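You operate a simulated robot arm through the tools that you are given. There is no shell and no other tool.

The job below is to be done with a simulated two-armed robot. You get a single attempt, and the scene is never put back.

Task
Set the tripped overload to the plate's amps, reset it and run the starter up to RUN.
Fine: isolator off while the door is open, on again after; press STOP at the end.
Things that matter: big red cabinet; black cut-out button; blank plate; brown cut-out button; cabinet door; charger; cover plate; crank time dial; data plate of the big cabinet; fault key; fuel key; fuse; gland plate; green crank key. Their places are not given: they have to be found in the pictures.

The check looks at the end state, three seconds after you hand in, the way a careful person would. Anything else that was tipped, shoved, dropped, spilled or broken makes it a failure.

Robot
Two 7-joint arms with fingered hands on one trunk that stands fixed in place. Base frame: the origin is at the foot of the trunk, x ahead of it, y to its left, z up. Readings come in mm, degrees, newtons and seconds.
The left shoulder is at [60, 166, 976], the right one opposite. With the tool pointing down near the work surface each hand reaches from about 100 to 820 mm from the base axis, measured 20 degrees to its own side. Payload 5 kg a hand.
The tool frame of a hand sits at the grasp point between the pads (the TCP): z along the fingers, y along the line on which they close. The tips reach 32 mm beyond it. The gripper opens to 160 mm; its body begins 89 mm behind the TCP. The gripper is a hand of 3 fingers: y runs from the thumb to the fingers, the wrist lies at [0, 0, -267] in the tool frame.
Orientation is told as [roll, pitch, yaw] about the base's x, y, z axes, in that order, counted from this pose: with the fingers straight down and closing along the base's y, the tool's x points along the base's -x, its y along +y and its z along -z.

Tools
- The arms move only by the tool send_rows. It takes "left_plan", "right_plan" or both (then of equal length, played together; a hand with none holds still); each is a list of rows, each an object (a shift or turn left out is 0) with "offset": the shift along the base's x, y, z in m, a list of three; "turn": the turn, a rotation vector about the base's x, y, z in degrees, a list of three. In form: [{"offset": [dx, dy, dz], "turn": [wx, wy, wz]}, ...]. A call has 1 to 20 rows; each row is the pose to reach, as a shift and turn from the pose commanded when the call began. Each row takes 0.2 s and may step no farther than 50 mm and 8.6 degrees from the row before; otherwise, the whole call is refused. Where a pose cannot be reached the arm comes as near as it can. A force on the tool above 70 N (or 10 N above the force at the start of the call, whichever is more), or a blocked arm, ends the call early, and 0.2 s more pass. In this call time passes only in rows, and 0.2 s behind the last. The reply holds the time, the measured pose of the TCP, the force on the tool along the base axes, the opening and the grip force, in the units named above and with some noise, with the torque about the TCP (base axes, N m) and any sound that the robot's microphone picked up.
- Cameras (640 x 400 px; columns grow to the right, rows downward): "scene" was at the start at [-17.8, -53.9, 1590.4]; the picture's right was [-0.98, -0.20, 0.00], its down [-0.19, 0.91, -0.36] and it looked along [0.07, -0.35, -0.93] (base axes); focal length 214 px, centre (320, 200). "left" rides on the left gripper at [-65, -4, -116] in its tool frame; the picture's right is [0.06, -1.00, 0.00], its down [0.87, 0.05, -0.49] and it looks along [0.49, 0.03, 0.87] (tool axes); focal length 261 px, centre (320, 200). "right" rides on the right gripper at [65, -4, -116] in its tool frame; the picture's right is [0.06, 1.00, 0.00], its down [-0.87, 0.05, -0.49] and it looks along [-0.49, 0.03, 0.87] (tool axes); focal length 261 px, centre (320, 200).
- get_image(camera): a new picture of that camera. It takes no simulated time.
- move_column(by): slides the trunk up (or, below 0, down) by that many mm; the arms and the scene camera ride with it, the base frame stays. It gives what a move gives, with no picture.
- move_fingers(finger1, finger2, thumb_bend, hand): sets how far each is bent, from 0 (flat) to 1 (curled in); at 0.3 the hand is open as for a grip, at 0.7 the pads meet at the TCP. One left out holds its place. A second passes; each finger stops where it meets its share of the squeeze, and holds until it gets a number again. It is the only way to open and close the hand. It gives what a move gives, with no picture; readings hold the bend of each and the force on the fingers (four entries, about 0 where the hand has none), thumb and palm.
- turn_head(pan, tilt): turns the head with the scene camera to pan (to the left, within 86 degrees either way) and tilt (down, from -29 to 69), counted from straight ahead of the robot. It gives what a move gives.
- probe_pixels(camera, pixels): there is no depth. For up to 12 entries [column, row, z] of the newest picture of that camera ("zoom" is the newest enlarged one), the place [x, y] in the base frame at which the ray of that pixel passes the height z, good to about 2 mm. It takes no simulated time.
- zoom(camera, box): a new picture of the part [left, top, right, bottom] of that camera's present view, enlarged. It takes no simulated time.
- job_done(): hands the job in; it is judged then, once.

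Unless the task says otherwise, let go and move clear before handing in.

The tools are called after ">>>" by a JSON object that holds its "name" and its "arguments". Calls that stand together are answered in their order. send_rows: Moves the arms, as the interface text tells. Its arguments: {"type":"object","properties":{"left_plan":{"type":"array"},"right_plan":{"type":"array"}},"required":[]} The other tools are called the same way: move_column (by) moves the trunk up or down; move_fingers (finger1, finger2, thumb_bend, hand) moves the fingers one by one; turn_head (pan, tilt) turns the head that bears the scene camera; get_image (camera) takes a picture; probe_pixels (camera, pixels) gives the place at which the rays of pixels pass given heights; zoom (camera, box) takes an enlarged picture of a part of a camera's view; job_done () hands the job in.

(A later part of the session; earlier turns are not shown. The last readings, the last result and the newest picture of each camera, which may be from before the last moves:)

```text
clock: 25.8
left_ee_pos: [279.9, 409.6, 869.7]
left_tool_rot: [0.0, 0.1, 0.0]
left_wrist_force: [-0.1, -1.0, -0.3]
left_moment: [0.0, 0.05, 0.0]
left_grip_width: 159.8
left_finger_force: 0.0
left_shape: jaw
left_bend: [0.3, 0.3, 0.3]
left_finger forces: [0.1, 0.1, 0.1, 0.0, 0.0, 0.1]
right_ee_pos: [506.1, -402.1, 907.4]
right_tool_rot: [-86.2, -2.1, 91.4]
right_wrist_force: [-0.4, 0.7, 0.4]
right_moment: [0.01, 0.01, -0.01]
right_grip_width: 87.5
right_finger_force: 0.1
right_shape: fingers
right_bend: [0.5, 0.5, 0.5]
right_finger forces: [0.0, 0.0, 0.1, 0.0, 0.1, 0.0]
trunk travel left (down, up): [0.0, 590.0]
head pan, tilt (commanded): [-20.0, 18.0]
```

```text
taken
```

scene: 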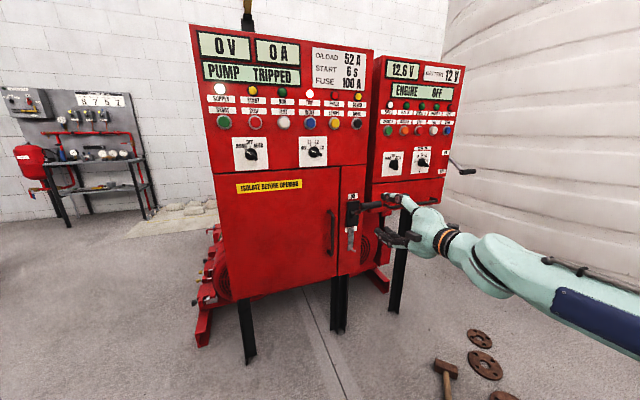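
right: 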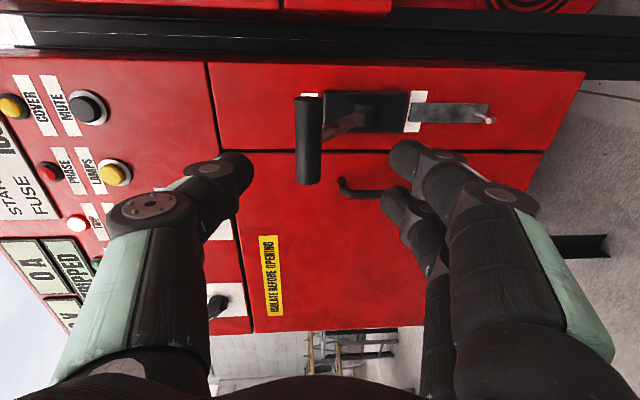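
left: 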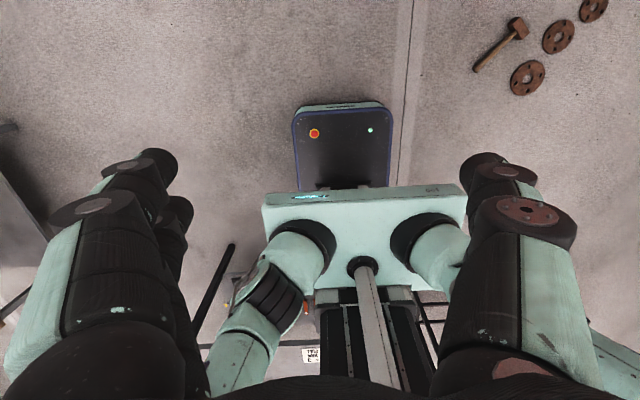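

With the trunk low, every row was reachable. I'll move forward around the handle and then down along the arc in one go.

>>> {"name": "send_rows", "arguments": {"right_plan": [{"offset": [0.03, 0.001, 0.001]}, {"offset": [0.06, 0.001, 0.002]}, {"offset": [0.076, 0.001, 0.002]}, {"offset": [0.076, 0.001, -0.014]}, {"offset": [0.076, 0.001, -0.026]}, {"offset": [0.069, 0.001, -0.04]}, {"offset": [0.0615, 0.001, -0.052]}, {"offset": [0.056, 0.001, -0.064]}]}}

>>> {"name": "zoom", "arguments": {"camera": "scene", "box": [310, 170, 438, 250]}}

>>> {"name": "get_image", "arguments": {"camera": "right"}}

```text
clock: 27.6
left_ee_pos: [279.1, 408.3, 870.3]
left_tool_rot: [0.1, 0.0, -0.1]
left_wrist_force: [-0.1, 0.7, 0.2]
left_moment: [-0.04, 0.0, 0.02]
left_grip_width: 160.0
left_finger_force: 0.0
left_shape: jaw
left_bend: [0.3, 0.3, 0.3]
left_finger forces: [0.0, 0.0, 0.0, 0.1, 0.1, 0.0]
right_ee_pos: [562.0, -397.3, 843.7]
right_tool_rot: [-86.2, -2.1, 91.4]
right_wrist_force: [-0.5, 0.1, 2.2]
right_moment: [-0.01, -0.05, -0.02]
right_grip_width: 90.8
right_finger_force: 1.2
right_shape: fingers
right_bend: [0.5, 0.5, 0.49]
right_finger forces: [0.0, 0.1, 0.0, 0.0, 1.9, 0.0]
trunk travel left (down, up): [0.0, 590.0]
head pan, tilt (commanded): [-20.0, 18.0]
```

```text
5.00 times, centred on (374, 210) of scene
```

zoom: 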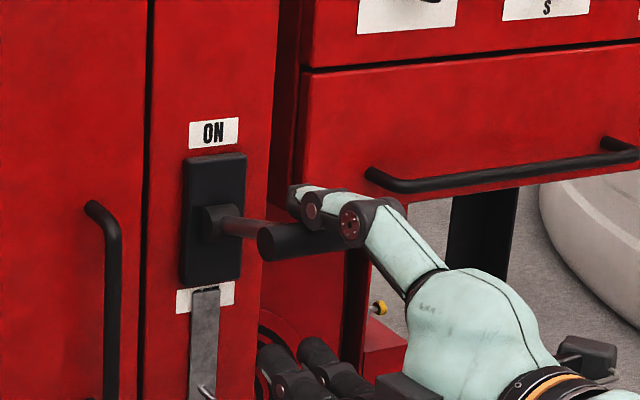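

```text
taken
```

right: 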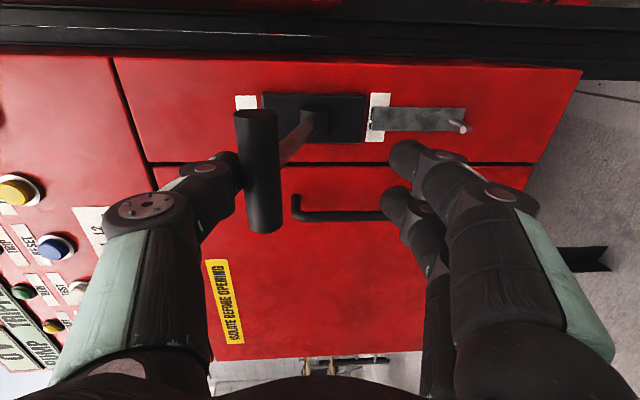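

The thumb is on the handle (thumb force 1.9 N) and the lever has begun to move. I'll continue along the arc past horizontal.

>>> {"name": "send_rows", "arguments": {"right_plan": [{"offset": [-0.007, 0, -0.011]}, {"offset": [-0.011, 0, -0.023]}, {"offset": [-0.014, 0, -0.035]}, {"offset": [-0.0155, 0, -0.048]}, {"offset": [-0.016, 0, -0.0605]}, {"offset": [-0.0155, 0, -0.073]}, {"offset": [-0.014, 0, -0.086]}, {"offset": [-0.011, 0, -0.098]}, {"offset": [-0.0073, 0, -0.11]}]}}

>>> {"name": "zoom", "arguments": {"camera": "scene", "box": [310, 170, 438, 250]}}

>>> {"name": "get_image", "arguments": {"camera": "right"}}

```text
clock: 29.6
left_ee_pos: [279.0, 409.1, 870.8]
left_tool_rot: [0.1, 0.0, 0.0]
left_wrist_force: [0.0, 0.3, 1.2]
left_moment: [0.01, -0.04, -0.01]
left_grip_width: 160.0
left_finger_force: 0.1
left_shape: jaw
left_bend: [0.3, 0.3, 0.3]
left_finger forces: [0.0, 0.0, 0.0, 0.1, 0.1, 0.0]
right_ee_pos: [555.3, -397.3, 735.8]
right_tool_rot: [-86.0, -2.1, 91.5]
right_wrist_force: [-0.7, 1.1, -0.2]
right_moment: [-0.02, -0.01, -0.03]
right_grip_width: 87.4
right_finger_force: 0.0
right_shape: fingers
right_bend: [0.5, 0.5, 0.5]
right_finger forces: [0.0, 0.0, 0.0, 0.0, 0.0, 0.0]
trunk travel left (down, up): [0.0, 590.0]
head pan, tilt (commanded): [-20.0, 18.0]
```

```text
5.00 times, centred on (374, 210) of scene
```

zoom: 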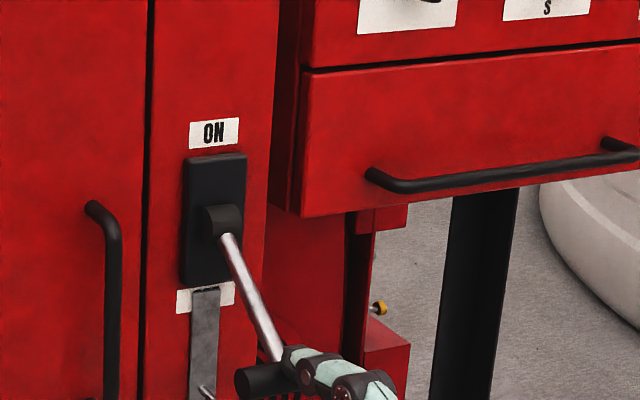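

```text
taken
```

right: 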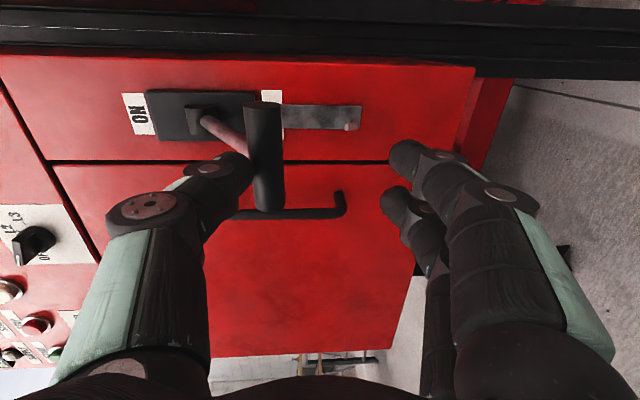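

The lever has swung below horizontal and the thumb is unloaded. I'll check whether the panel has lost supply.

>>> {"name": "zoom", "arguments": {"camera": "scene", "box": [180, 20, 388, 150]}}

>>> {"name": "zoom", "arguments": {"camera": "scene", "box": [330, 180, 410, 260]}}

>>> {"name": "zoom", "arguments": {"camera": "right", "box": [120, 70, 376, 230]}}

```text
3.08 times, centred on (284, 85) of scene
```

zoom: 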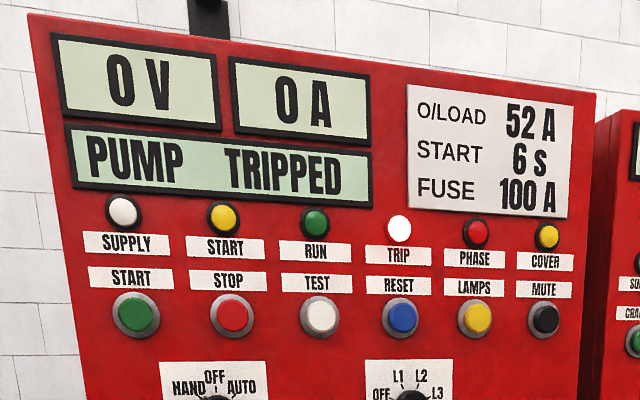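

```text
5.00 times, centred on (370, 220) of scene
```

zoom: 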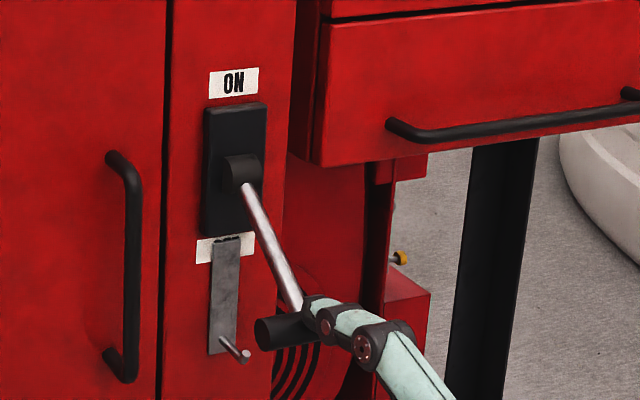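

```text
2.50 times, centred on (248, 150) of right
```

zoom: 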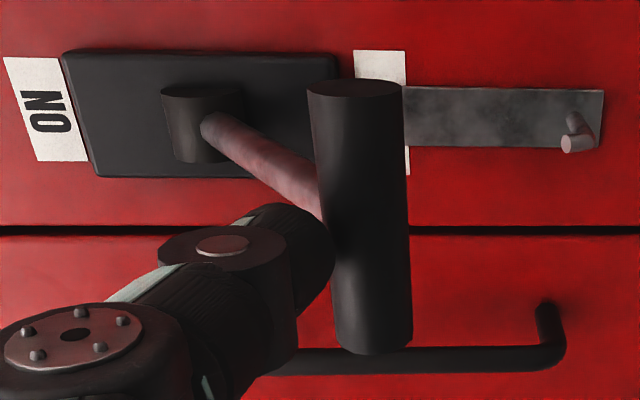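

The SUPPLY lamp is now off, so the isolator has opened. I'll nudge the lever further down gently to make sure it is at its end stop.

>>> {"name": "send_rows", "arguments": {"right_plan": [{"offset": [0.0, 0, -0.01]}, {"offset": [0.004, 0, -0.02]}, {"offset": [0.01, 0, -0.03]}, {"offset": [0.016, 0, -0.038]}]}}

>>> {"name": "zoom", "arguments": {"camera": "scene", "box": [330, 180, 410, 260]}}

>>> {"name": "zoom", "arguments": {"camera": "right", "box": [120, 70, 376, 230]}}

```text
clock: 30.5
left_ee_pos: [276.6, 412.0, 869.1]
left_tool_rot: [0.0, -0.1, 0.6]
left_wrist_force: [0.4, 0.8, 0.1]
left_moment: [-0.02, 0.01, -0.02]
left_grip_width: 160.0
left_finger_force: 0.0
left_shape: jaw
left_bend: [0.3, 0.3, 0.3]
left_finger forces: [0.1, 0.0, 0.1, 0.0, 0.1, 0.1]
right_ee_pos: [570.4, -392.1, 709.9]
right_tool_rot: [-87.0, -1.7, 92.1]
right_wrist_force: [-17.6, -9.9, 19.0]
right_moment: [0.7, -1.85, -0.44]
right_grip_width: 113.8
right_finger_force: 11.4
right_shape: fingers
right_bend: [0.5, 0.5, 0.45]
right_finger forces: [0.1, 0.0, 0.0, 0.0, 22.7, 0.0]
trunk travel left (down, up): [0.0, 590.0]
head pan, tilt (commanded): [-20.0, 18.0]
stopped in row 4 (right hand): the force on the tool passed its limit at 76 N (the readings are from after the stop); the commanded pose is now the measured one
```

```text
5.00 times, centred on (370, 220) of scene
```

zoom: 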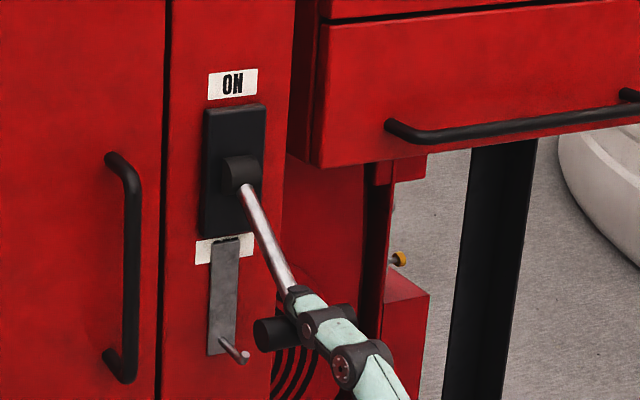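

```text
2.50 times, centred on (248, 150) of right
```

zoom: 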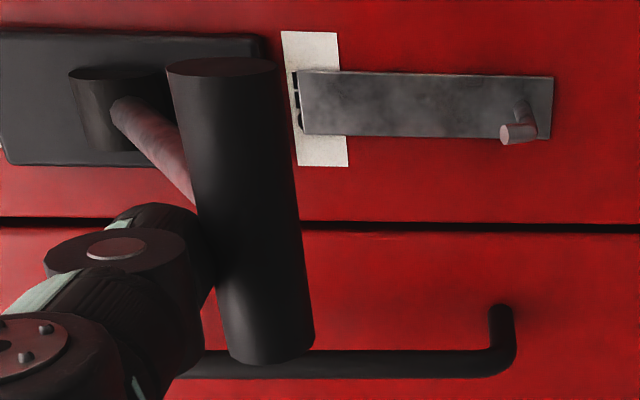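

The lever reached its end stop (76 N) and the supply is off. I'll back the right hand away from the handle.

>>> {"name": "send_rows", "arguments": {"right_plan": [{"offset": [-0.01, -0.004, 0.015]}, {"offset": [-0.03, -0.004, 0.015]}, {"offset": [-0.06, -0.004, 0.015]}, {"offset": [-0.09, -0.004, 0.015]}, {"offset": [-0.12, -0.004, 0.015]}, {"offset": [-0.12, -0.004, 0.06]}, {"offset": [-0.12, 0.0, 0.1]}]}}

>>> {"name": "get_image", "arguments": {"camera": "scene"}}

>>> {"name": "get_image", "arguments": {"camera": "right"}}

```text
clock: 32.1
left_ee_pos: [278.2, 411.8, 870.2]
left_tool_rot: [-0.1, 0.1, 0.1]
left_wrist_force: [0.7, 0.6, 0.7]
left_moment: [0.04, -0.01, 0.02]
left_grip_width: 160.0
left_finger_force: 0.0
left_shape: jaw
left_bend: [0.3, 0.3, 0.3]
left_finger forces: [0.1, 0.1, 0.0, 0.0, 0.1, 0.0]
right_ee_pos: [447.1, -393.0, 804.6]
right_tool_rot: [-86.6, -1.8, 92.0]
right_wrist_force: [-0.5, 0.4, 0.0]
right_moment: [0.0, -0.01, 0.04]
right_grip_width: 87.7
right_finger_force: 0.2
right_shape: fingers
right_bend: [0.5, 0.5, 0.5]
right_finger forces: [0.0, 0.0, 0.0, 0.0, 0.0, 0.1]
right hand out of reach, approached as far as the arm can: row 3, 4, 5, 6
trunk travel left (down, up): [0.0, 590.0]
head pan, tilt (commanded): [-20.0, 18.0]
```

```text
taken
```

scene: 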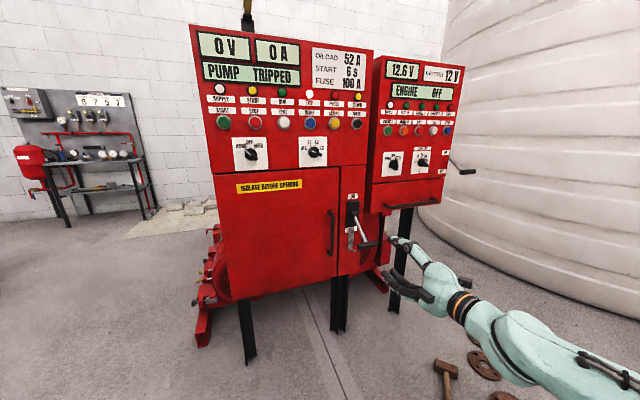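

```text
taken
```

right: 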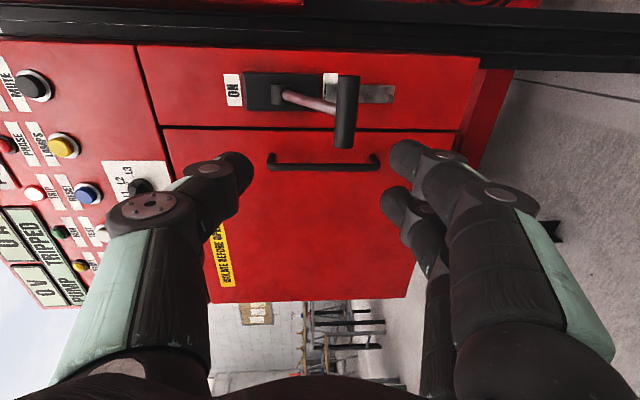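

The lever is down at OFF and the hand is clear. I'll locate the door handle precisely: (272-378,165) in the right view and about (332,232) in the scene view.

>>> {"name": "zoom", "arguments": {"camera": "right", "box": [240, 110, 400, 210]}}

>>> {"name": "zoom", "arguments": {"camera": "scene", "box": [296, 190, 392, 270]}}

```text
4.00 times, centred on (320, 160) of right
```

zoom: 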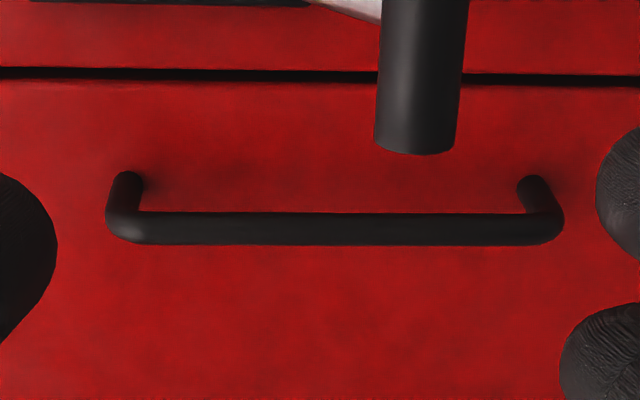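

```text
5.00 times, centred on (344, 230) of scene
```

zoom: 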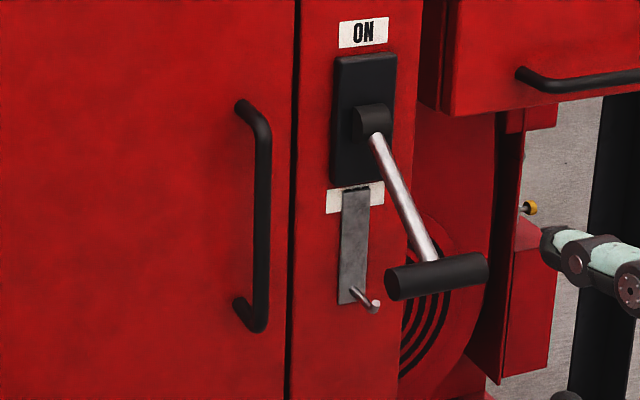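

>>> {"name": "probe_pixels", "arguments": {"camera": "scene", "pixels": [[332.4, 215, 880], [332.4, 215, 860], [332.4, 215, 840], [332, 255, 770], [332, 255, 750], [332, 255, 730], [328, 210, 870], [328, 251, 750]]}}

>>> {"name": "probe_pixels", "arguments": {"camera": "right", "pixels": [[270, 166.25, 880], [270, 166.25, 860], [270, 166.25, 840], [377, 167, 770], [377, 167, 750], [377, 167, 730]]}}

```text
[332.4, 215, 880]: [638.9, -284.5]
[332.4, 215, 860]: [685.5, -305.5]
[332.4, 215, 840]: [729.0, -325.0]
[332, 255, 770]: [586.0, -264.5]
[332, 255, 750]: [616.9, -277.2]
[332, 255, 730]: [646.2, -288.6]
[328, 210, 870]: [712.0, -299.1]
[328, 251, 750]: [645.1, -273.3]
```

```text
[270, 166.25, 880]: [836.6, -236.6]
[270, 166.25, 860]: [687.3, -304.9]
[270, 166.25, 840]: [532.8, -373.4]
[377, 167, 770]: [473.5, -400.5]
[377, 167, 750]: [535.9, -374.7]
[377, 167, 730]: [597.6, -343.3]
```

The handle bar runs vertically at x≈687, y≈-305 from z≈701 to 860. I'll roll the right hand 90° so it closes along y, which suits gripping the bar.

>>> {"name": "send_rows", "arguments": {"right_plan": [{"offset": [0.005, 0.008, 0.002], "turn": [8.2, 0, 0]}, {"offset": [0.01, 0.016, 0.004], "turn": [16.4, 0, 0]}, {"offset": [0.015, 0.024, 0.006], "turn": [24.6, 0, 0]}, {"offset": [0.02, 0.032, 0.008], "turn": [32.8, 0, 0]}, {"offset": [0.025, 0.04, 0.01], "turn": [41, 0, 0]}, {"offset": [0.03, 0.048, 0.012], "turn": [49.2, 0, 0]}, {"offset": [0.035, 0.056, 0.014], "turn": [57.4, 0, 0]}, {"offset": [0.04, 0.064, 0.016], "turn": [65.6, 0, 0]}, {"offset": [0.045, 0.072, 0.018], "turn": [73.8, 0, 0]}, {"offset": [0.05, 0.08, 0.02], "turn": [82, 0, 0]}, {"offset": [0.055, 0.088, 0.02], "turn": [90, 0, 0]}]}}

>>> {"name": "get_image", "arguments": {"camera": "scene"}}

>>> {"name": "get_image", "arguments": {"camera": "right"}}

```text
clock: 34.5
left_ee_pos: [277.9, 410.4, 869.9]
left_tool_rot: [0.0, 0.0, 0.2]
left_wrist_force: [-0.1, -0.7, -0.8]
left_moment: [0.0, -0.01, 0.03]
left_grip_width: 160.1
left_finger_force: 0.0
left_shape: jaw
left_bend: [0.3, 0.3, 0.3]
left_finger forces: [0.1, 0.1, 0.0, 0.1, 0.1, 0.1]
right_ee_pos: [508.0, -307.7, 831.6]
right_tool_rot: [136.7, -87.3, -133.1]
right_wrist_force: [-0.2, -0.2, 0.2]
right_moment: [0.01, 0.01, -0.01]
right_grip_width: 88.0
right_finger_force: 0.1
right_shape: fingers
right_bend: [0.5, 0.5, 0.5]
right_finger forces: [0.0, 0.0, 0.0, 0.0, 0.0, 0.1]
right hand out of reach, approached as far as the arm can: row 9, 10, 11
trunk travel left (down, up): [0.0, 590.0]
head pan, tilt (commanded): [-20.0, 18.0]
```

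```text
taken
```

scene: 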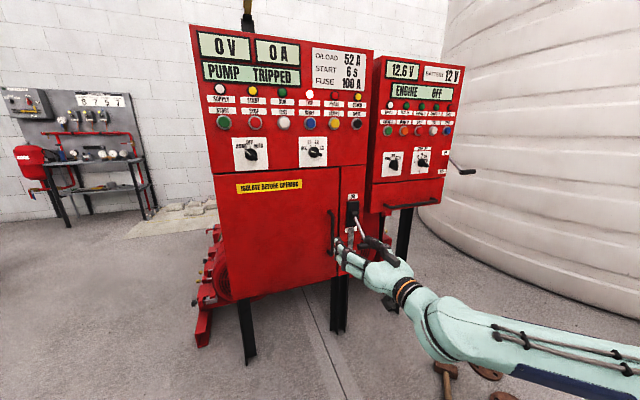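

```text
taken
```

right: 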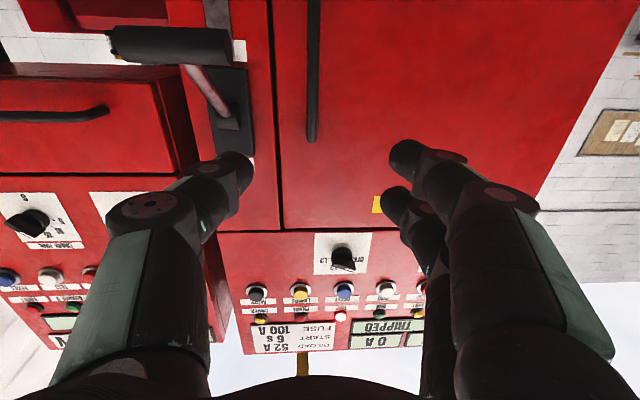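

The bar lies between the thumb and fingers at about (312,100). I'll move forward until it is at the grasp point.

>>> {"name": "send_rows", "arguments": {"right_plan": [{"offset": [0.035, 0.001, -0.004]}, {"offset": [0.07, 0.002, -0.008]}, {"offset": [0.105, 0.003, -0.012]}, {"offset": [0.14, 0.003, -0.016]}, {"offset": [0.168, 0.003, -0.016]}]}}

>>> {"name": "get_image", "arguments": {"camera": "right"}}

>>> {"name": "zoom", "arguments": {"camera": "scene", "box": [296, 190, 424, 270]}}

```text
clock: 35.7
left_ee_pos: [278.1, 409.9, 869.9]
left_tool_rot: [0.0, 0.0, 0.2]
left_wrist_force: [-0.3, 0.3, 0.5]
left_moment: [-0.01, 0.02, 0.0]
left_grip_width: 160.0
left_finger_force: 0.1
left_shape: jaw
left_bend: [0.3, 0.3, 0.3]
left_finger forces: [0.0, 0.0, 0.0, 0.0, 0.0, 0.1]
right_ee_pos: [635.4, -303.4, 815.1]
right_tool_rot: [139.2, -87.4, -135.6]
right_wrist_force: [0.0, 0.1, -0.3]
right_moment: [-0.01, 0.0, 0.01]
right_grip_width: 87.3
right_finger_force: 0.1
right_shape: fingers
right_bend: [0.5, 0.5, 0.5]
right_finger forces: [0.0, 0.0, 0.0, 0.0, 0.1, 0.0]
right hand out of reach, approached as far as the arm can: row 4, 5
trunk travel left (down, up): [0.0, 590.0]
head pan, tilt (commanded): [-20.0, 18.0]
```

```text
taken
```

right: 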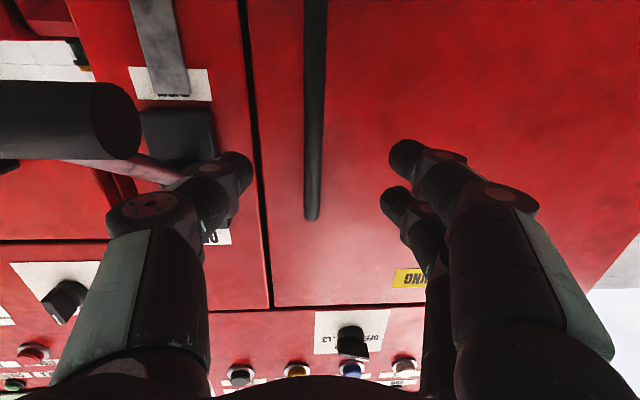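

```text
5.00 times, centred on (360, 230) of scene
```

zoom: 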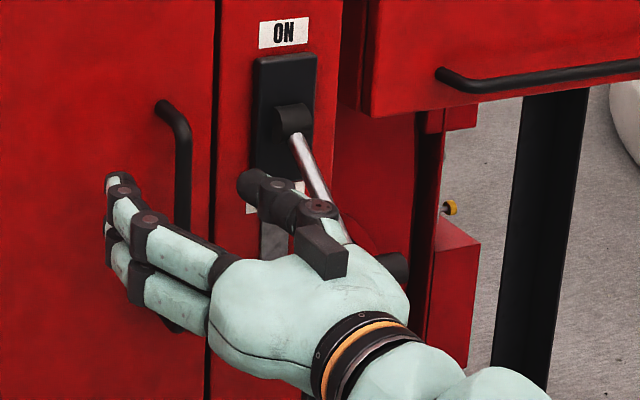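

The arm stops short at x=635, with joint limits in the way. I'll angle the hand to the left so the wrist lines up with the forearm, then try to advance.

>>> {"name": "send_rows", "arguments": {"right_plan": [{"offset": [0, 0, 0.005], "turn": [0, 0, 7]}, {"offset": [0, 0, 0.01], "turn": [0, 0, 14]}, {"offset": [0, 0, 0.012], "turn": [0, 0, 21]}, {"offset": [0.015, 0, 0.012], "turn": [0, 0, 25]}, {"offset": [0.03, 0, 0.012], "turn": [0, 0, 25]}, {"offset": [0.045, 0, 0.012], "turn": [0, 0, 25]}]}}

>>> {"name": "get_image", "arguments": {"camera": "right"}}

>>> {"name": "zoom", "arguments": {"camera": "scene", "box": [296, 190, 424, 270]}}

```text
clock: 37.1
left_ee_pos: [274.3, 410.9, 871.6]
left_tool_rot: [0.1, -0.1, 0.4]
left_wrist_force: [0.1, 1.0, -0.6]
left_moment: [-0.06, -0.03, -0.01]
left_grip_width: 160.1
left_finger_force: 0.0
left_shape: jaw
left_bend: [0.3, 0.3, 0.3]
left_finger forces: [0.1, 0.1, 0.0, 0.1, 0.0, 0.0]
right_ee_pos: [677.0, -304.9, 829.9]
right_tool_rot: [144.5, -87.2, -115.9]
right_wrist_force: [-56.2, -20.5, -1.4]
right_moment: [-0.14, 0.38, -0.96]
right_grip_width: 59.5
right_finger_force: 28.1
right_shape: fingers
right_bend: [0.5, 0.5, 0.61]
right_finger forces: [0.1, 0.0, 0.1, 0.0, 55.3, 0.0]
trunk travel left (down, up): [0.0, 590.0]
head pan, tilt (commanded): [-20.0, 18.0]
```

```text
taken
```

right: 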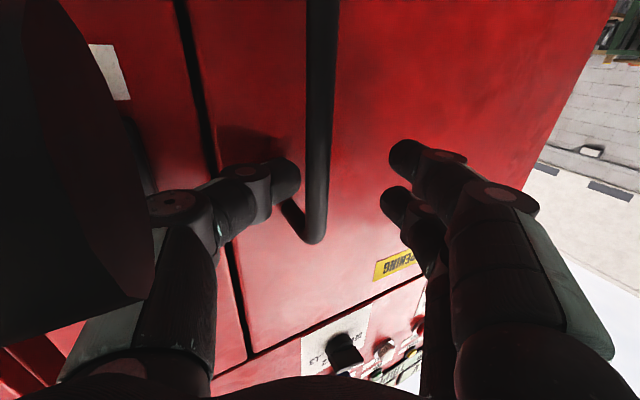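

```text
5.00 times, centred on (360, 230) of scene
```

zoom: 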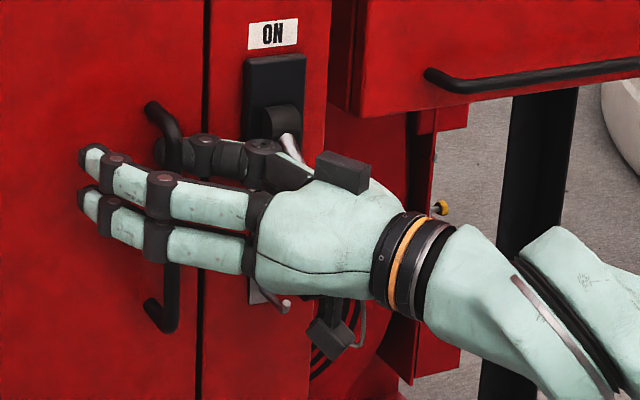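

The thumb is pressing against the door face (55 N on the thumb). I'll back off about 10 mm and then close the hand on the bar.

>>> {"name": "send_rows", "arguments": {"right_plan": [{"offset": [-0.006, 0.0, 0]}, {"offset": [-0.011, 0.0, 0]}]}}

>>> {"name": "move_fingers", "arguments": {"hand": "right", "finger1": 0.7, "finger2": 0.7, "thumb_bend": 0.7}}

>>> {"name": "get_image", "arguments": {"camera": "right"}}

>>> {"name": "zoom", "arguments": {"camera": "scene", "box": [296, 190, 424, 270]}}

```text
clock: 37.7
left_ee_pos: [278.1, 411.4, 870.6]
left_tool_rot: [0.0, -0.1, 0.3]
left_wrist_force: [1.4, 0.6, 0.4]
left_moment: [0.02, -0.01, 0.01]
left_grip_width: 159.8
left_finger_force: 0.2
left_shape: jaw
left_bend: [0.3, 0.3, 0.3]
left_finger forces: [0.0, 0.1, 0.0, 0.1, 0.1, 0.0]
right_ee_pos: [669.6, -303.2, 828.9]
right_tool_rot: [143.7, -87.3, -115.0]
right_wrist_force: [-15.0, 4.9, 0.5]
right_moment: [0.01, 0.04, 0.17]
right_grip_width: 66.5
right_finger_force: 7.9
right_shape: fingers
right_bend: [0.5, 0.5, 0.56]
right_finger forces: [0.0, 0.2, 0.0, 0.0, 15.0, 0.1]
trunk travel left (down, up): [0.0, 590.0]
head pan, tilt (commanded): [-20.0, 18.0]
```

```text
clock: 38.7
left_ee_pos: [278.0, 410.4, 870.3]
left_tool_rot: [0.0, 0.0, 0.1]
left_wrist_force: [-0.9, -0.5, 0.1]
left_moment: [-0.04, 0.01, -0.02]
left_grip_width: 159.8
left_finger_force: 0.1
left_shape: jaw
left_bend: [0.3, 0.3, 0.3]
left_finger forces: [0.1, 0.0, 0.1, 0.0, 0.1, 0.0]
right_ee_pos: [669.4, -306.6, 826.6]
right_tool_rot: [139.8, -87.3, -111.3]
right_wrist_force: [1.3, -2.9, -0.6]
right_moment: [-0.03, -0.02, -0.08]
right_grip_width: 15.2
right_finger_force: 2.0
right_shape: fingers
right_bend: [0.7, 0.7, 0.69]
right_finger forces: [0.0, 0.0, 0.1, 0.0, 3.4, 0.0]
trunk travel left (down, up): [0.0, 590.0]
head pan, tilt (commanded): [-20.0, 18.0]
```

```text
taken
```

right: 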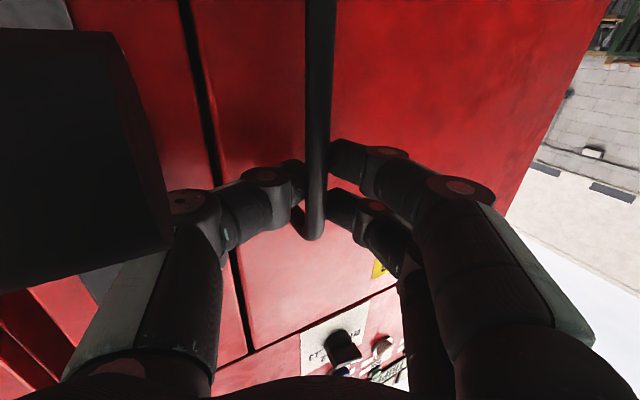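

```text
5.00 times, centred on (360, 230) of scene
```

zoom: 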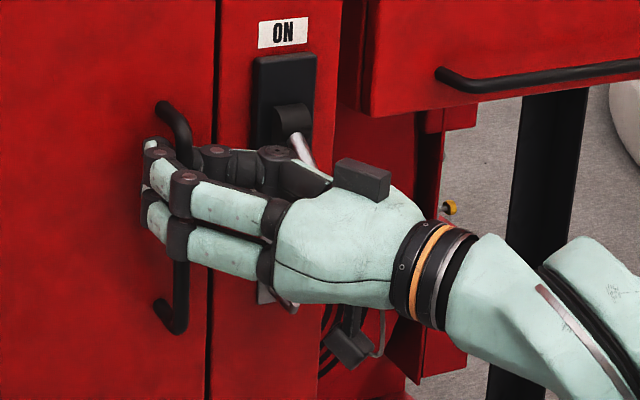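

The hand has closed around the bar with a 15 mm gap. I'll squeeze harder so the grip is firm before pulling.

>>> {"name": "move_fingers", "arguments": {"hand": "right", "finger1": 0.85, "finger2": 0.85, "thumb_bend": 0.85}}

>>> {"name": "send_rows", "arguments": {"right_plan": [{"offset": [-0.012, 0.0, 0], "turn": [0, 0, 0]}, {"offset": [-0.03, 0.002, 0], "turn": [0, 0, 0]}, {"offset": [-0.05, 0.004, 0], "turn": [0, 0, 0]}, {"offset": [-0.07, 0.006, 0], "turn": [0, 0, 0]}]}}

>>> {"name": "get_image", "arguments": {"camera": "scene"}}

```text
clock: 39.7
left_ee_pos: [278.3, 410.8, 869.8]
left_tool_rot: [0.0, 0.0, 0.1]
left_wrist_force: [-0.1, -0.7, 0.1]
left_moment: [0.01, 0.01, 0.0]
left_grip_width: 160.0
left_finger_force: 0.1
left_shape: jaw
left_bend: [0.3, 0.3, 0.3]
left_finger forces: [0.1, 0.0, 0.0, 0.0, 0.0, 0.0]
right_ee_pos: [669.6, -305.3, 827.8]
right_tool_rot: [141.3, -87.4, -112.8]
right_wrist_force: [0.2, 2.6, 0.8]
right_moment: [0.0, 0.01, -0.01]
right_grip_width: 1.9
right_finger_force: 0.0
right_shape: fingers
right_bend: [0.77, 0.76, 0.77]
right_finger forces: [0.0, 0.1, 0.0, 0.0, 0.1, 0.0]
trunk travel left (down, up): [0.0, 590.0]
head pan, tilt (commanded): [-20.0, 18.0]
```

```text
clock: 40.7
left_ee_pos: [279.1, 412.3, 869.3]
left_tool_rot: [-0.1, 0.1, 0.3]
left_wrist_force: [0.5, 0.3, -0.9]
left_moment: [0.03, 0.02, 0.01]
left_grip_width: 159.9
left_finger_force: 0.1
left_shape: jaw
left_bend: [0.3, 0.3, 0.3]
left_finger forces: [0.1, 0.1, 0.1, 0.0, 0.0, 0.0]
right_ee_pos: [600.8, -293.7, 829.0]
right_tool_rot: [141.7, -87.7, -112.7]
right_wrist_force: [14.3, 35.8, -8.5]
right_moment: [-0.25, -0.12, -0.63]
right_grip_width: 2.5
right_finger_force: 26.2
right_shape: fingers
right_bend: [0.78, 0.77, 0.77]
right_finger forces: [25.9, 25.0, 0.1, 0.0, 0.0, 0.0]
trunk travel left (down, up): [0.0, 590.0]
head pan, tilt (commanded): [-20.0, 18.0]
```

```text
taken
```

scene: 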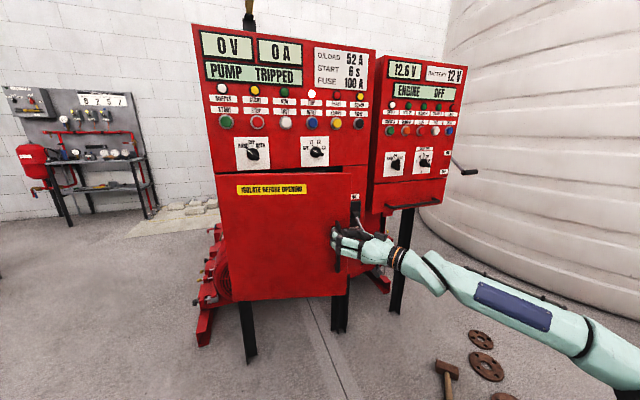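

The door has started to open (edge visible at (345,260)) with the fingers hooked on the bar. I'll keep following the door's arc to about 30°.

>>> {"name": "send_rows", "arguments": {"right_plan": [{"offset": [-0.016, 0.009, 0], "turn": [0, 0, -3]}, {"offset": [-0.033, 0.015, 0], "turn": [0, 0, -6]}, {"offset": [-0.05, 0.022, 0], "turn": [0, 0, -9]}, {"offset": [-0.068, 0.031, 0], "turn": [0, 0, -12]}, {"offset": [-0.086, 0.041, 0], "turn": [0, 0, -15]}, {"offset": [-0.104, 0.052, 0], "turn": [0, 0, -18]}]}}

>>> {"name": "get_image", "arguments": {"camera": "scene"}}

```text
clock: 42.1
left_ee_pos: [280.4, 411.2, 869.0]
left_tool_rot: [0.0, 0.2, 0.1]
left_wrist_force: [0.1, -0.6, 0.7]
left_moment: [0.01, -0.02, 0.01]
left_grip_width: 159.8
left_finger_force: 0.1
left_shape: jaw
left_bend: [0.3, 0.3, 0.3]
left_finger forces: [0.0, 0.0, 0.0, 0.0, 0.1, 0.0]
right_ee_pos: [506.1, -250.0, 832.9]
right_tool_rot: [125.5, -88.0, -114.9]
right_wrist_force: [29.8, 37.0, -37.0]
right_moment: [-0.88, 0.0, -0.82]
right_grip_width: 3.7
right_finger_force: 31.2
right_shape: fingers
right_bend: [0.77, 0.75, 0.81]
right_finger forces: [28.7, 32.5, 0.0, 0.0, 0.0, 0.1]
right hand out of reach, approached as far as the arm can: row 6
trunk travel left (down, up): [0.0, 590.0]
head pan, tilt (commanded): [-20.0, 18.0]
```

```text
taken
```

scene: 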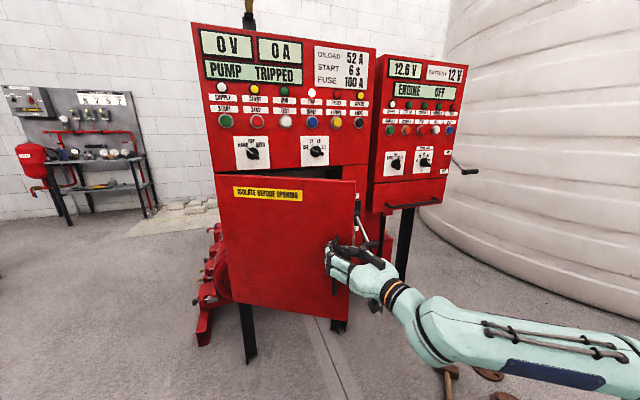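

The door is open about 28°. I'll release the bar and back out slightly.

>>> {"name": "move_fingers", "arguments": {"hand": "right", "finger1": 0.45, "finger2": 0.45, "thumb_bend": 0.45}}

>>> {"name": "get_image", "arguments": {"camera": "right"}}

>>> {"name": "zoom", "arguments": {"camera": "scene", "box": [280, 170, 440, 320]}}

```text
clock: 43.1
left_ee_pos: [277.7, 411.4, 869.2]
left_tool_rot: [0.0, 0.0, 0.2]
left_wrist_force: [-0.1, 0.6, 0.2]
left_moment: [0.0, 0.01, 0.0]
left_grip_width: 159.8
left_finger_force: 0.0
left_shape: jaw
left_bend: [0.3, 0.3, 0.3]
left_finger forces: [0.1, 0.0, 0.0, 0.0, 0.0, 0.0]
right_ee_pos: [504.3, -252.0, 839.9]
right_tool_rot: [138.6, -87.3, -127.9]
right_wrist_force: [-0.7, -0.1, 1.5]
right_moment: [-0.05, 0.02, -0.06]
right_grip_width: 107.0
right_finger_force: 0.1
right_shape: fingers
right_bend: [0.45, 0.45, 0.45]
right_finger forces: [0.0, 0.0, 0.1, 0.0, 0.0, 0.0]
trunk travel left (down, up): [0.0, 590.0]
head pan, tilt (commanded): [-20.0, 18.0]
```

```text
taken
```

right: 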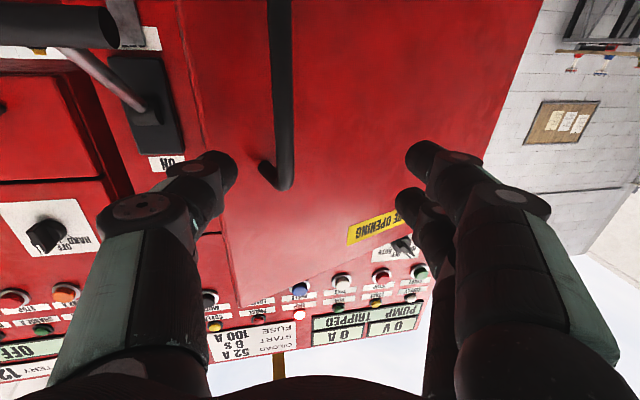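

```text
2.67 times, centred on (360, 245) of scene
```

zoom: 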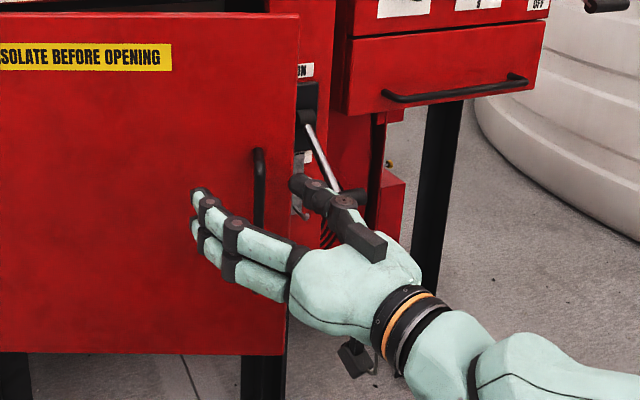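

The bar is free between the open fingers. I'll retreat, rise to z≈900 and move right, past the door's free edge.

>>> {"name": "send_rows", "arguments": {"right_plan": [{"offset": [-0.02, -0.004, 0]}, {"offset": [-0.04, -0.01, 0]}, {"offset": [-0.045, -0.03, 0.02]}, {"offset": [-0.045, -0.07, 0.04]}, {"offset": [-0.045, -0.11, 0.06]}, {"offset": [-0.045, -0.15, 0.06]}, {"offset": [-0.045, -0.19, 0.06]}]}}

>>> {"name": "move_fingers", "arguments": {"hand": "right", "finger1": 0.7, "finger2": 0.7, "thumb_bend": 0.7}}

>>> {"name": "get_image", "arguments": {"camera": "scene"}}

>>> {"name": "get_image", "arguments": {"camera": "right"}}

```text
clock: 44.7
left_ee_pos: [277.4, 412.1, 870.1]
left_tool_rot: [0.0, 0.1, 0.0]
left_wrist_force: [0.3, 0.5, 0.0]
left_moment: [-0.07, -0.02, -0.01]
left_grip_width: 159.8
left_finger_force: 0.1
left_shape: jaw
left_bend: [0.3, 0.3, 0.3]
left_finger forces: [0.0, 0.1, 0.0, 0.0, 0.1, 0.1]
right_ee_pos: [461.9, -441.2, 900.8]
right_tool_rot: [141.3, -87.3, -130.8]
right_wrist_force: [0.2, 1.1, 0.7]
right_moment: [0.0, 0.02, -0.04]
right_grip_width: 107.6
right_finger_force: 0.1
right_shape: fingers
right_bend: [0.45, 0.45, 0.45]
right_finger forces: [0.1, 0.1, 0.1, 0.0, 0.0, 0.0]
right hand out of reach, approached as far as the arm can: row 1, 2
trunk travel left (down, up): [0.0, 590.0]
head pan, tilt (commanded): [-20.0, 18.0]
```

```text
clock: 45.7
left_ee_pos: [278.6, 410.4, 869.8]
left_tool_rot: [0.0, 0.1, 0.2]
left_wrist_force: [0.3, 0.0, -0.2]
left_moment: [0.01, 0.01, -0.03]
left_grip_width: 159.8
left_finger_force: 0.0
left_shape: jaw
left_bend: [0.3, 0.3, 0.3]
left_finger forces: [0.0, 0.1, 0.0, 0.0, 0.0, 0.1]
right_ee_pos: [461.0, -441.7, 900.3]
right_tool_rot: [140.9, -87.3, -130.4]
right_wrist_force: [0.5, 0.0, -0.2]
right_moment: [-0.02, 0.01, -0.02]
right_grip_width: 13.0
right_finger_force: 0.0
right_shape: fingers
right_bend: [0.7, 0.7, 0.7]
right_finger forces: [0.0, 0.0, 0.1, 0.0, 0.0, 0.1]
trunk travel left (down, up): [0.0, 590.0]
head pan, tilt (commanded): [-20.0, 18.0]
```

```text
taken
```

scene: 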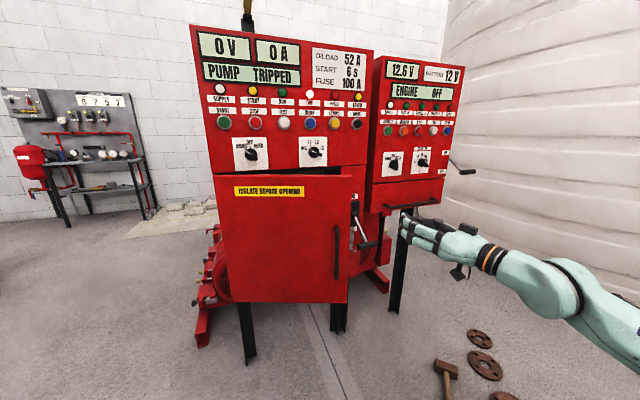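

```text
taken
```

right: 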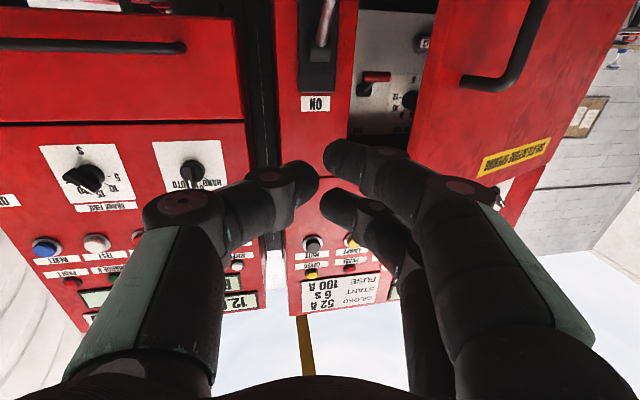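

The interior is already visible behind the door: a red toggle at (375,75) and a black knob at (410,100). I'll yaw the right hand further left so the fingertips can push the door's inner face.

>>> {"name": "send_rows", "arguments": {"right_plan": [{"offset": [0.0, 0.0, 0], "turn": [0, 0, 8]}, {"offset": [0.01, 0.0, 0], "turn": [0, 0, 16]}, {"offset": [0.02, 0.0, 0], "turn": [0, 0, 24]}, {"offset": [0.03, 0.01, 0], "turn": [0, 0, 32]}, {"offset": [0.04, 0.02, 0], "turn": [0, 0, 40]}, {"offset": [0.05, 0.03, 0], "turn": [0, 0, 48]}]}}

>>> {"name": "get_image", "arguments": {"camera": "scene"}}

>>> {"name": "get_image", "arguments": {"camera": "right"}}

```text
clock: 47.1
left_ee_pos: [278.2, 410.2, 869.6]
left_tool_rot: [0.0, 0.0, 0.2]
left_wrist_force: [-0.2, -0.2, -0.6]
left_moment: [0.01, -0.02, -0.02]
left_grip_width: 160.2
left_finger_force: 0.0
left_shape: jaw
left_bend: [0.3, 0.3, 0.3]
left_finger forces: [0.0, 0.0, 0.0, 0.0, 0.0, 0.0]
right_ee_pos: [511.0, -411.8, 901.0]
right_tool_rot: [142.1, -87.3, -83.4]
right_wrist_force: [0.1, 0.6, -0.1]
right_moment: [-0.01, 0.01, 0.02]
right_grip_width: 12.4
right_finger_force: 0.0
right_shape: fingers
right_bend: [0.7, 0.7, 0.7]
right_finger forces: [0.1, 0.1, 0.0, 0.0, 0.1, 0.0]
trunk travel left (down, up): [0.0, 590.0]
head pan, tilt (commanded): [-20.0, 18.0]
```

```text
taken
```

scene: 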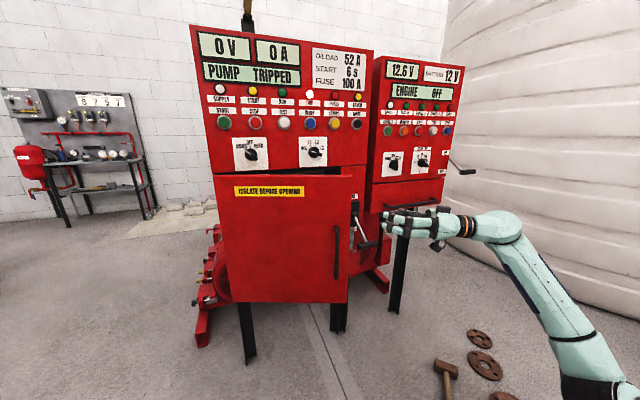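

```text
taken
```

right: 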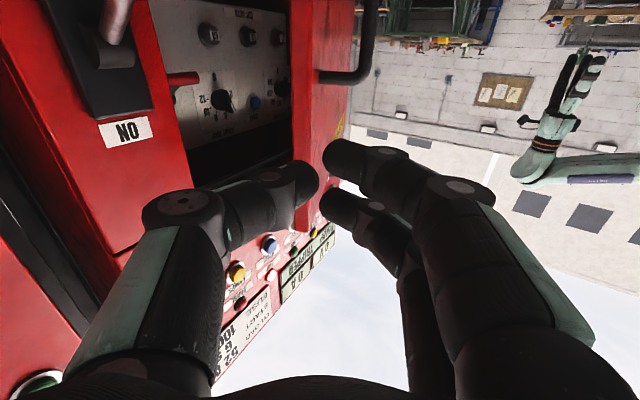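

The door's free edge is just left of the fingertips. I'll move them behind the edge and sweep the door open along its arc.

>>> {"name": "send_rows", "arguments": {"right_plan": [{"offset": [0.035, 0.01, 0], "turn": [0, 0, 0]}, {"offset": [0.055, 0.04, 0], "turn": [0, 0, 1]}, {"offset": [0.06, 0.075, 0], "turn": [0, 0, 2]}, {"offset": [0.06, 0.1, 0], "turn": [0, 0, 2]}, {"offset": [0.054, 0.12, 0], "turn": [0, 0, 2]}, {"offset": [0.03, 0.138, 0], "turn": [0, 0, 4]}, {"offset": [0.0, 0.155, 0], "turn": [0, 0, 6]}, {"offset": [-0.024, 0.176, 0], "turn": [0, 0, 9]}, {"offset": [-0.046, 0.195, 0], "turn": [0, 0, 12]}]}}

>>> {"name": "get_image", "arguments": {"camera": "scene"}}

>>> {"name": "get_image", "arguments": {"camera": "right"}}

```text
clock: 48.1
left_ee_pos: [275.2, 407.0, 873.3]
left_tool_rot: [0.3, -0.1, 0.5]
left_wrist_force: [-0.5, -1.0, 0.6]
left_moment: [0.08, -0.04, 0.02]
left_grip_width: 159.8
left_finger_force: 0.0
left_shape: jaw
left_bend: [0.3, 0.3, 0.3]
left_finger forces: [0.0, 0.0, 0.0, 0.0, 0.0, 0.1]
right_ee_pos: [578.8, -344.7, 900.6]
right_tool_rot: [148.5, -85.8, -90.5]
right_wrist_force: [-21.3, -65.4, -1.6]
right_moment: [0.13, -0.15, -1.1]
right_grip_width: 14.4
right_finger_force: 35.3
right_shape: fingers
right_bend: [0.7, 0.71, 0.72]
right_finger forces: [0.8, 10.1, 0.0, 0.0, 59.4, 0.0]
trunk travel left (down, up): [0.0, 590.0]
head pan, tilt (commanded): [-20.0, 18.0]
stopped in row 4 (right hand): the force on the tool passed its limit at 88 N (the readings are from after the stop); the commanded pose is now the measured one
```

```text
taken
```

scene: 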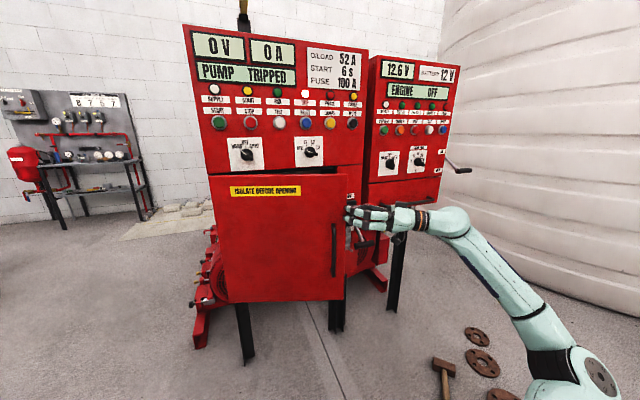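

```text
taken
```

right: 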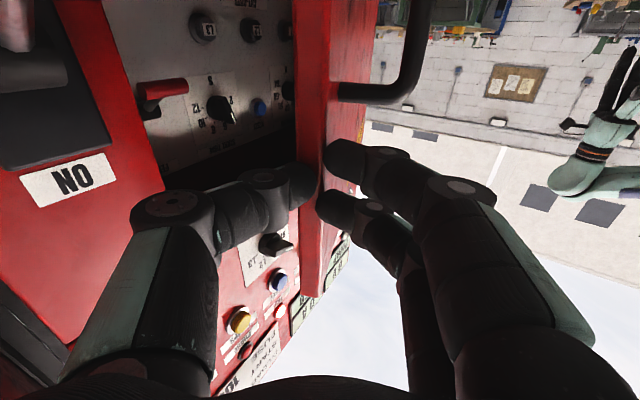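

The fingertips met the door's edge face (88 N), so the door is less open than I thought. Before repositioning I'll back off and check where the drawer handle of the right-hand cabinet and the door edge are.

>>> {"name": "send_rows", "arguments": {"right_plan": [{"offset": [0.0, -0.02, 0]}, {"offset": [0.0, -0.035, 0]}]}}

>>> {"name": "get_image", "arguments": {"camera": "scene"}}

>>> {"name": "zoom", "arguments": {"camera": "scene", "box": [300, 160, 460, 260]}}

```text
clock: 48.7
left_ee_pos: [276.3, 410.4, 870.3]
left_tool_rot: [0.0, 0.1, 0.4]
left_wrist_force: [0.8, -0.7, -0.6]
left_moment: [0.04, -0.01, -0.01]
left_grip_width: 159.7
left_finger_force: 0.1
left_shape: jaw
left_bend: [0.3, 0.3, 0.3]
left_finger forces: [0.0, 0.0, 0.1, 0.1, 0.0, 0.1]
right_ee_pos: [577.9, -361.0, 898.7]
right_tool_rot: [145.3, -86.9, -85.7]
right_wrist_force: [-0.6, -1.0, -0.1]
right_moment: [0.0, -0.01, -0.01]
right_grip_width: 12.7
right_finger_force: 0.0
right_shape: fingers
right_bend: [0.7, 0.7, 0.7]
right_finger forces: [0.1, 0.0, 0.1, 0.0, 0.0, 0.0]
trunk travel left (down, up): [0.0, 590.0]
head pan, tilt (commanded): [-20.0, 18.0]
```

```text
taken
```

scene: 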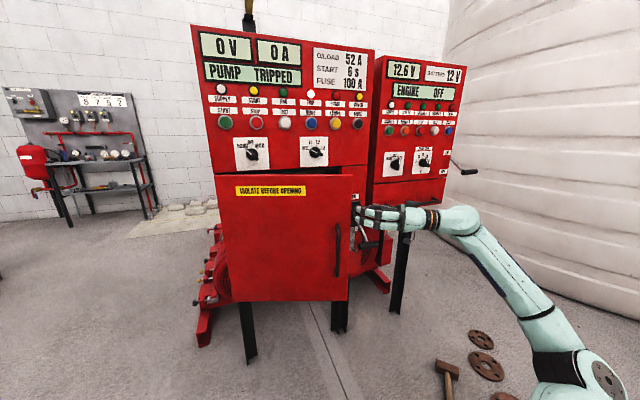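

```text
4.00 times, centred on (380, 210) of scene
```

zoom: 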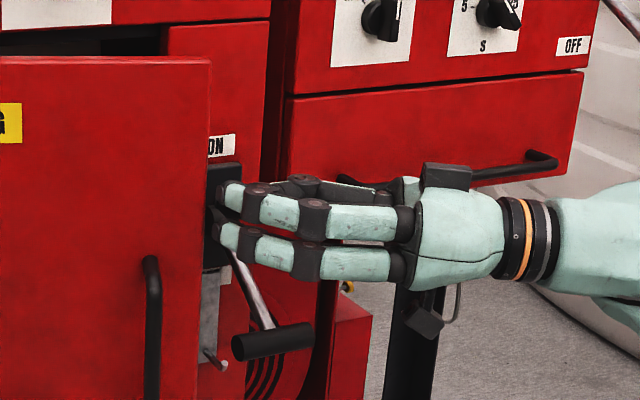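

>>> {"name": "probe_pixels", "arguments": {"camera": "scene", "pixels": [[352.5, 175, 1014], [347.5, 302, 578], [439, 199.5, 940], [439, 199.5, 910], [439, 199.5, 880], [416, 206, 940], [416, 206, 910], [416, 206, 880]]}}

```text
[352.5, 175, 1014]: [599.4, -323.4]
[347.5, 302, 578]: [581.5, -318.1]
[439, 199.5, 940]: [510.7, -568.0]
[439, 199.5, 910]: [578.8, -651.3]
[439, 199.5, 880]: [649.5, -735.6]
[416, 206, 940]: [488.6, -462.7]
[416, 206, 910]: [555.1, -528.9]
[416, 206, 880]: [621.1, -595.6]
```

The door's free edge is near (590,-320), so it is open about 19°. I'll move the hand right to clear it and raise the trunk 150 mm for better reach.

>>> {"name": "send_rows", "arguments": {"right_plan": [{"offset": [-0.02, -0.03, 0]}, {"offset": [-0.04, -0.06, 0]}]}}

>>> {"name": "move_column", "arguments": {"by": 150}}

>>> {"name": "get_image", "arguments": {"camera": "scene"}}

```text
clock: 49.3
left_ee_pos: [277.0, 412.7, 869.8]
left_tool_rot: [0.0, 0.0, 0.6]
left_wrist_force: [0.3, 0.2, 0.9]
left_moment: [-0.01, 0.0, -0.01]
left_grip_width: 159.9
left_finger_force: 0.0
left_shape: jaw
left_bend: [0.3, 0.3, 0.3]
left_finger forces: [0.1, 0.1, 0.0, 0.0, 0.0, 0.0]
right_ee_pos: [537.1, -422.8, 900.2]
right_tool_rot: [146.0, -86.6, -86.8]
right_wrist_force: [0.8, 0.0, 0.0]
right_moment: [0.02, 0.01, 0.02]
right_grip_width: 12.4
right_finger_force: 0.0
right_shape: fingers
right_bend: [0.7, 0.7, 0.7]
right_finger forces: [0.0, 0.0, 0.1, 0.0, 0.0, 0.1]
trunk travel left (down, up): [0.0, 590.0]
head pan, tilt (commanded): [-20.0, 18.0]
```

```text
clock: 51.1
left_ee_pos: [276.6, 411.5, 1019.2]
left_tool_rot: [0.1, 0.0, 0.5]
left_wrist_force: [0.4, 0.1, 0.2]
left_moment: [0.04, 0.0, -0.01]
left_grip_width: 160.0
left_finger_force: 0.0
left_shape: jaw
left_bend: [0.3, 0.3, 0.3]
left_finger forces: [0.1, 0.0, 0.0, 0.1, 0.0, 0.0]
right_ee_pos: [537.2, -423.4, 1049.5]
right_tool_rot: [146.0, -86.6, -86.7]
right_wrist_force: [0.7, -0.6, 0.8]
right_moment: [0.01, 0.03, -0.01]
right_grip_width: 12.5
right_finger_force: 0.1
right_shape: fingers
right_bend: [0.7, 0.7, 0.7]
right_finger forces: [0.1, 0.1, 0.1, 0.1, 0.0, 0.0]
trunk travel left (down, up): [-150.0, 440.0]
head pan, tilt (commanded): [-20.0, 18.0]
```

```text
taken
```

scene: 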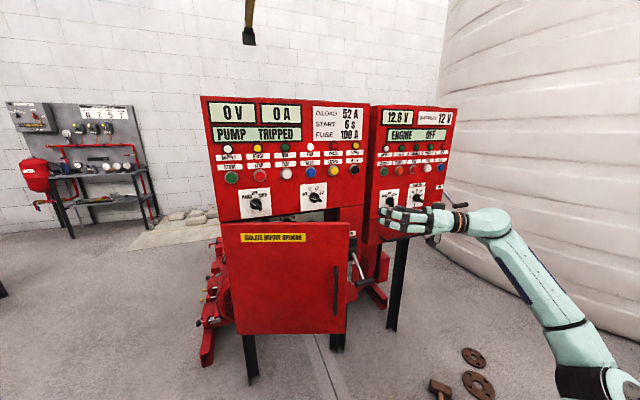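

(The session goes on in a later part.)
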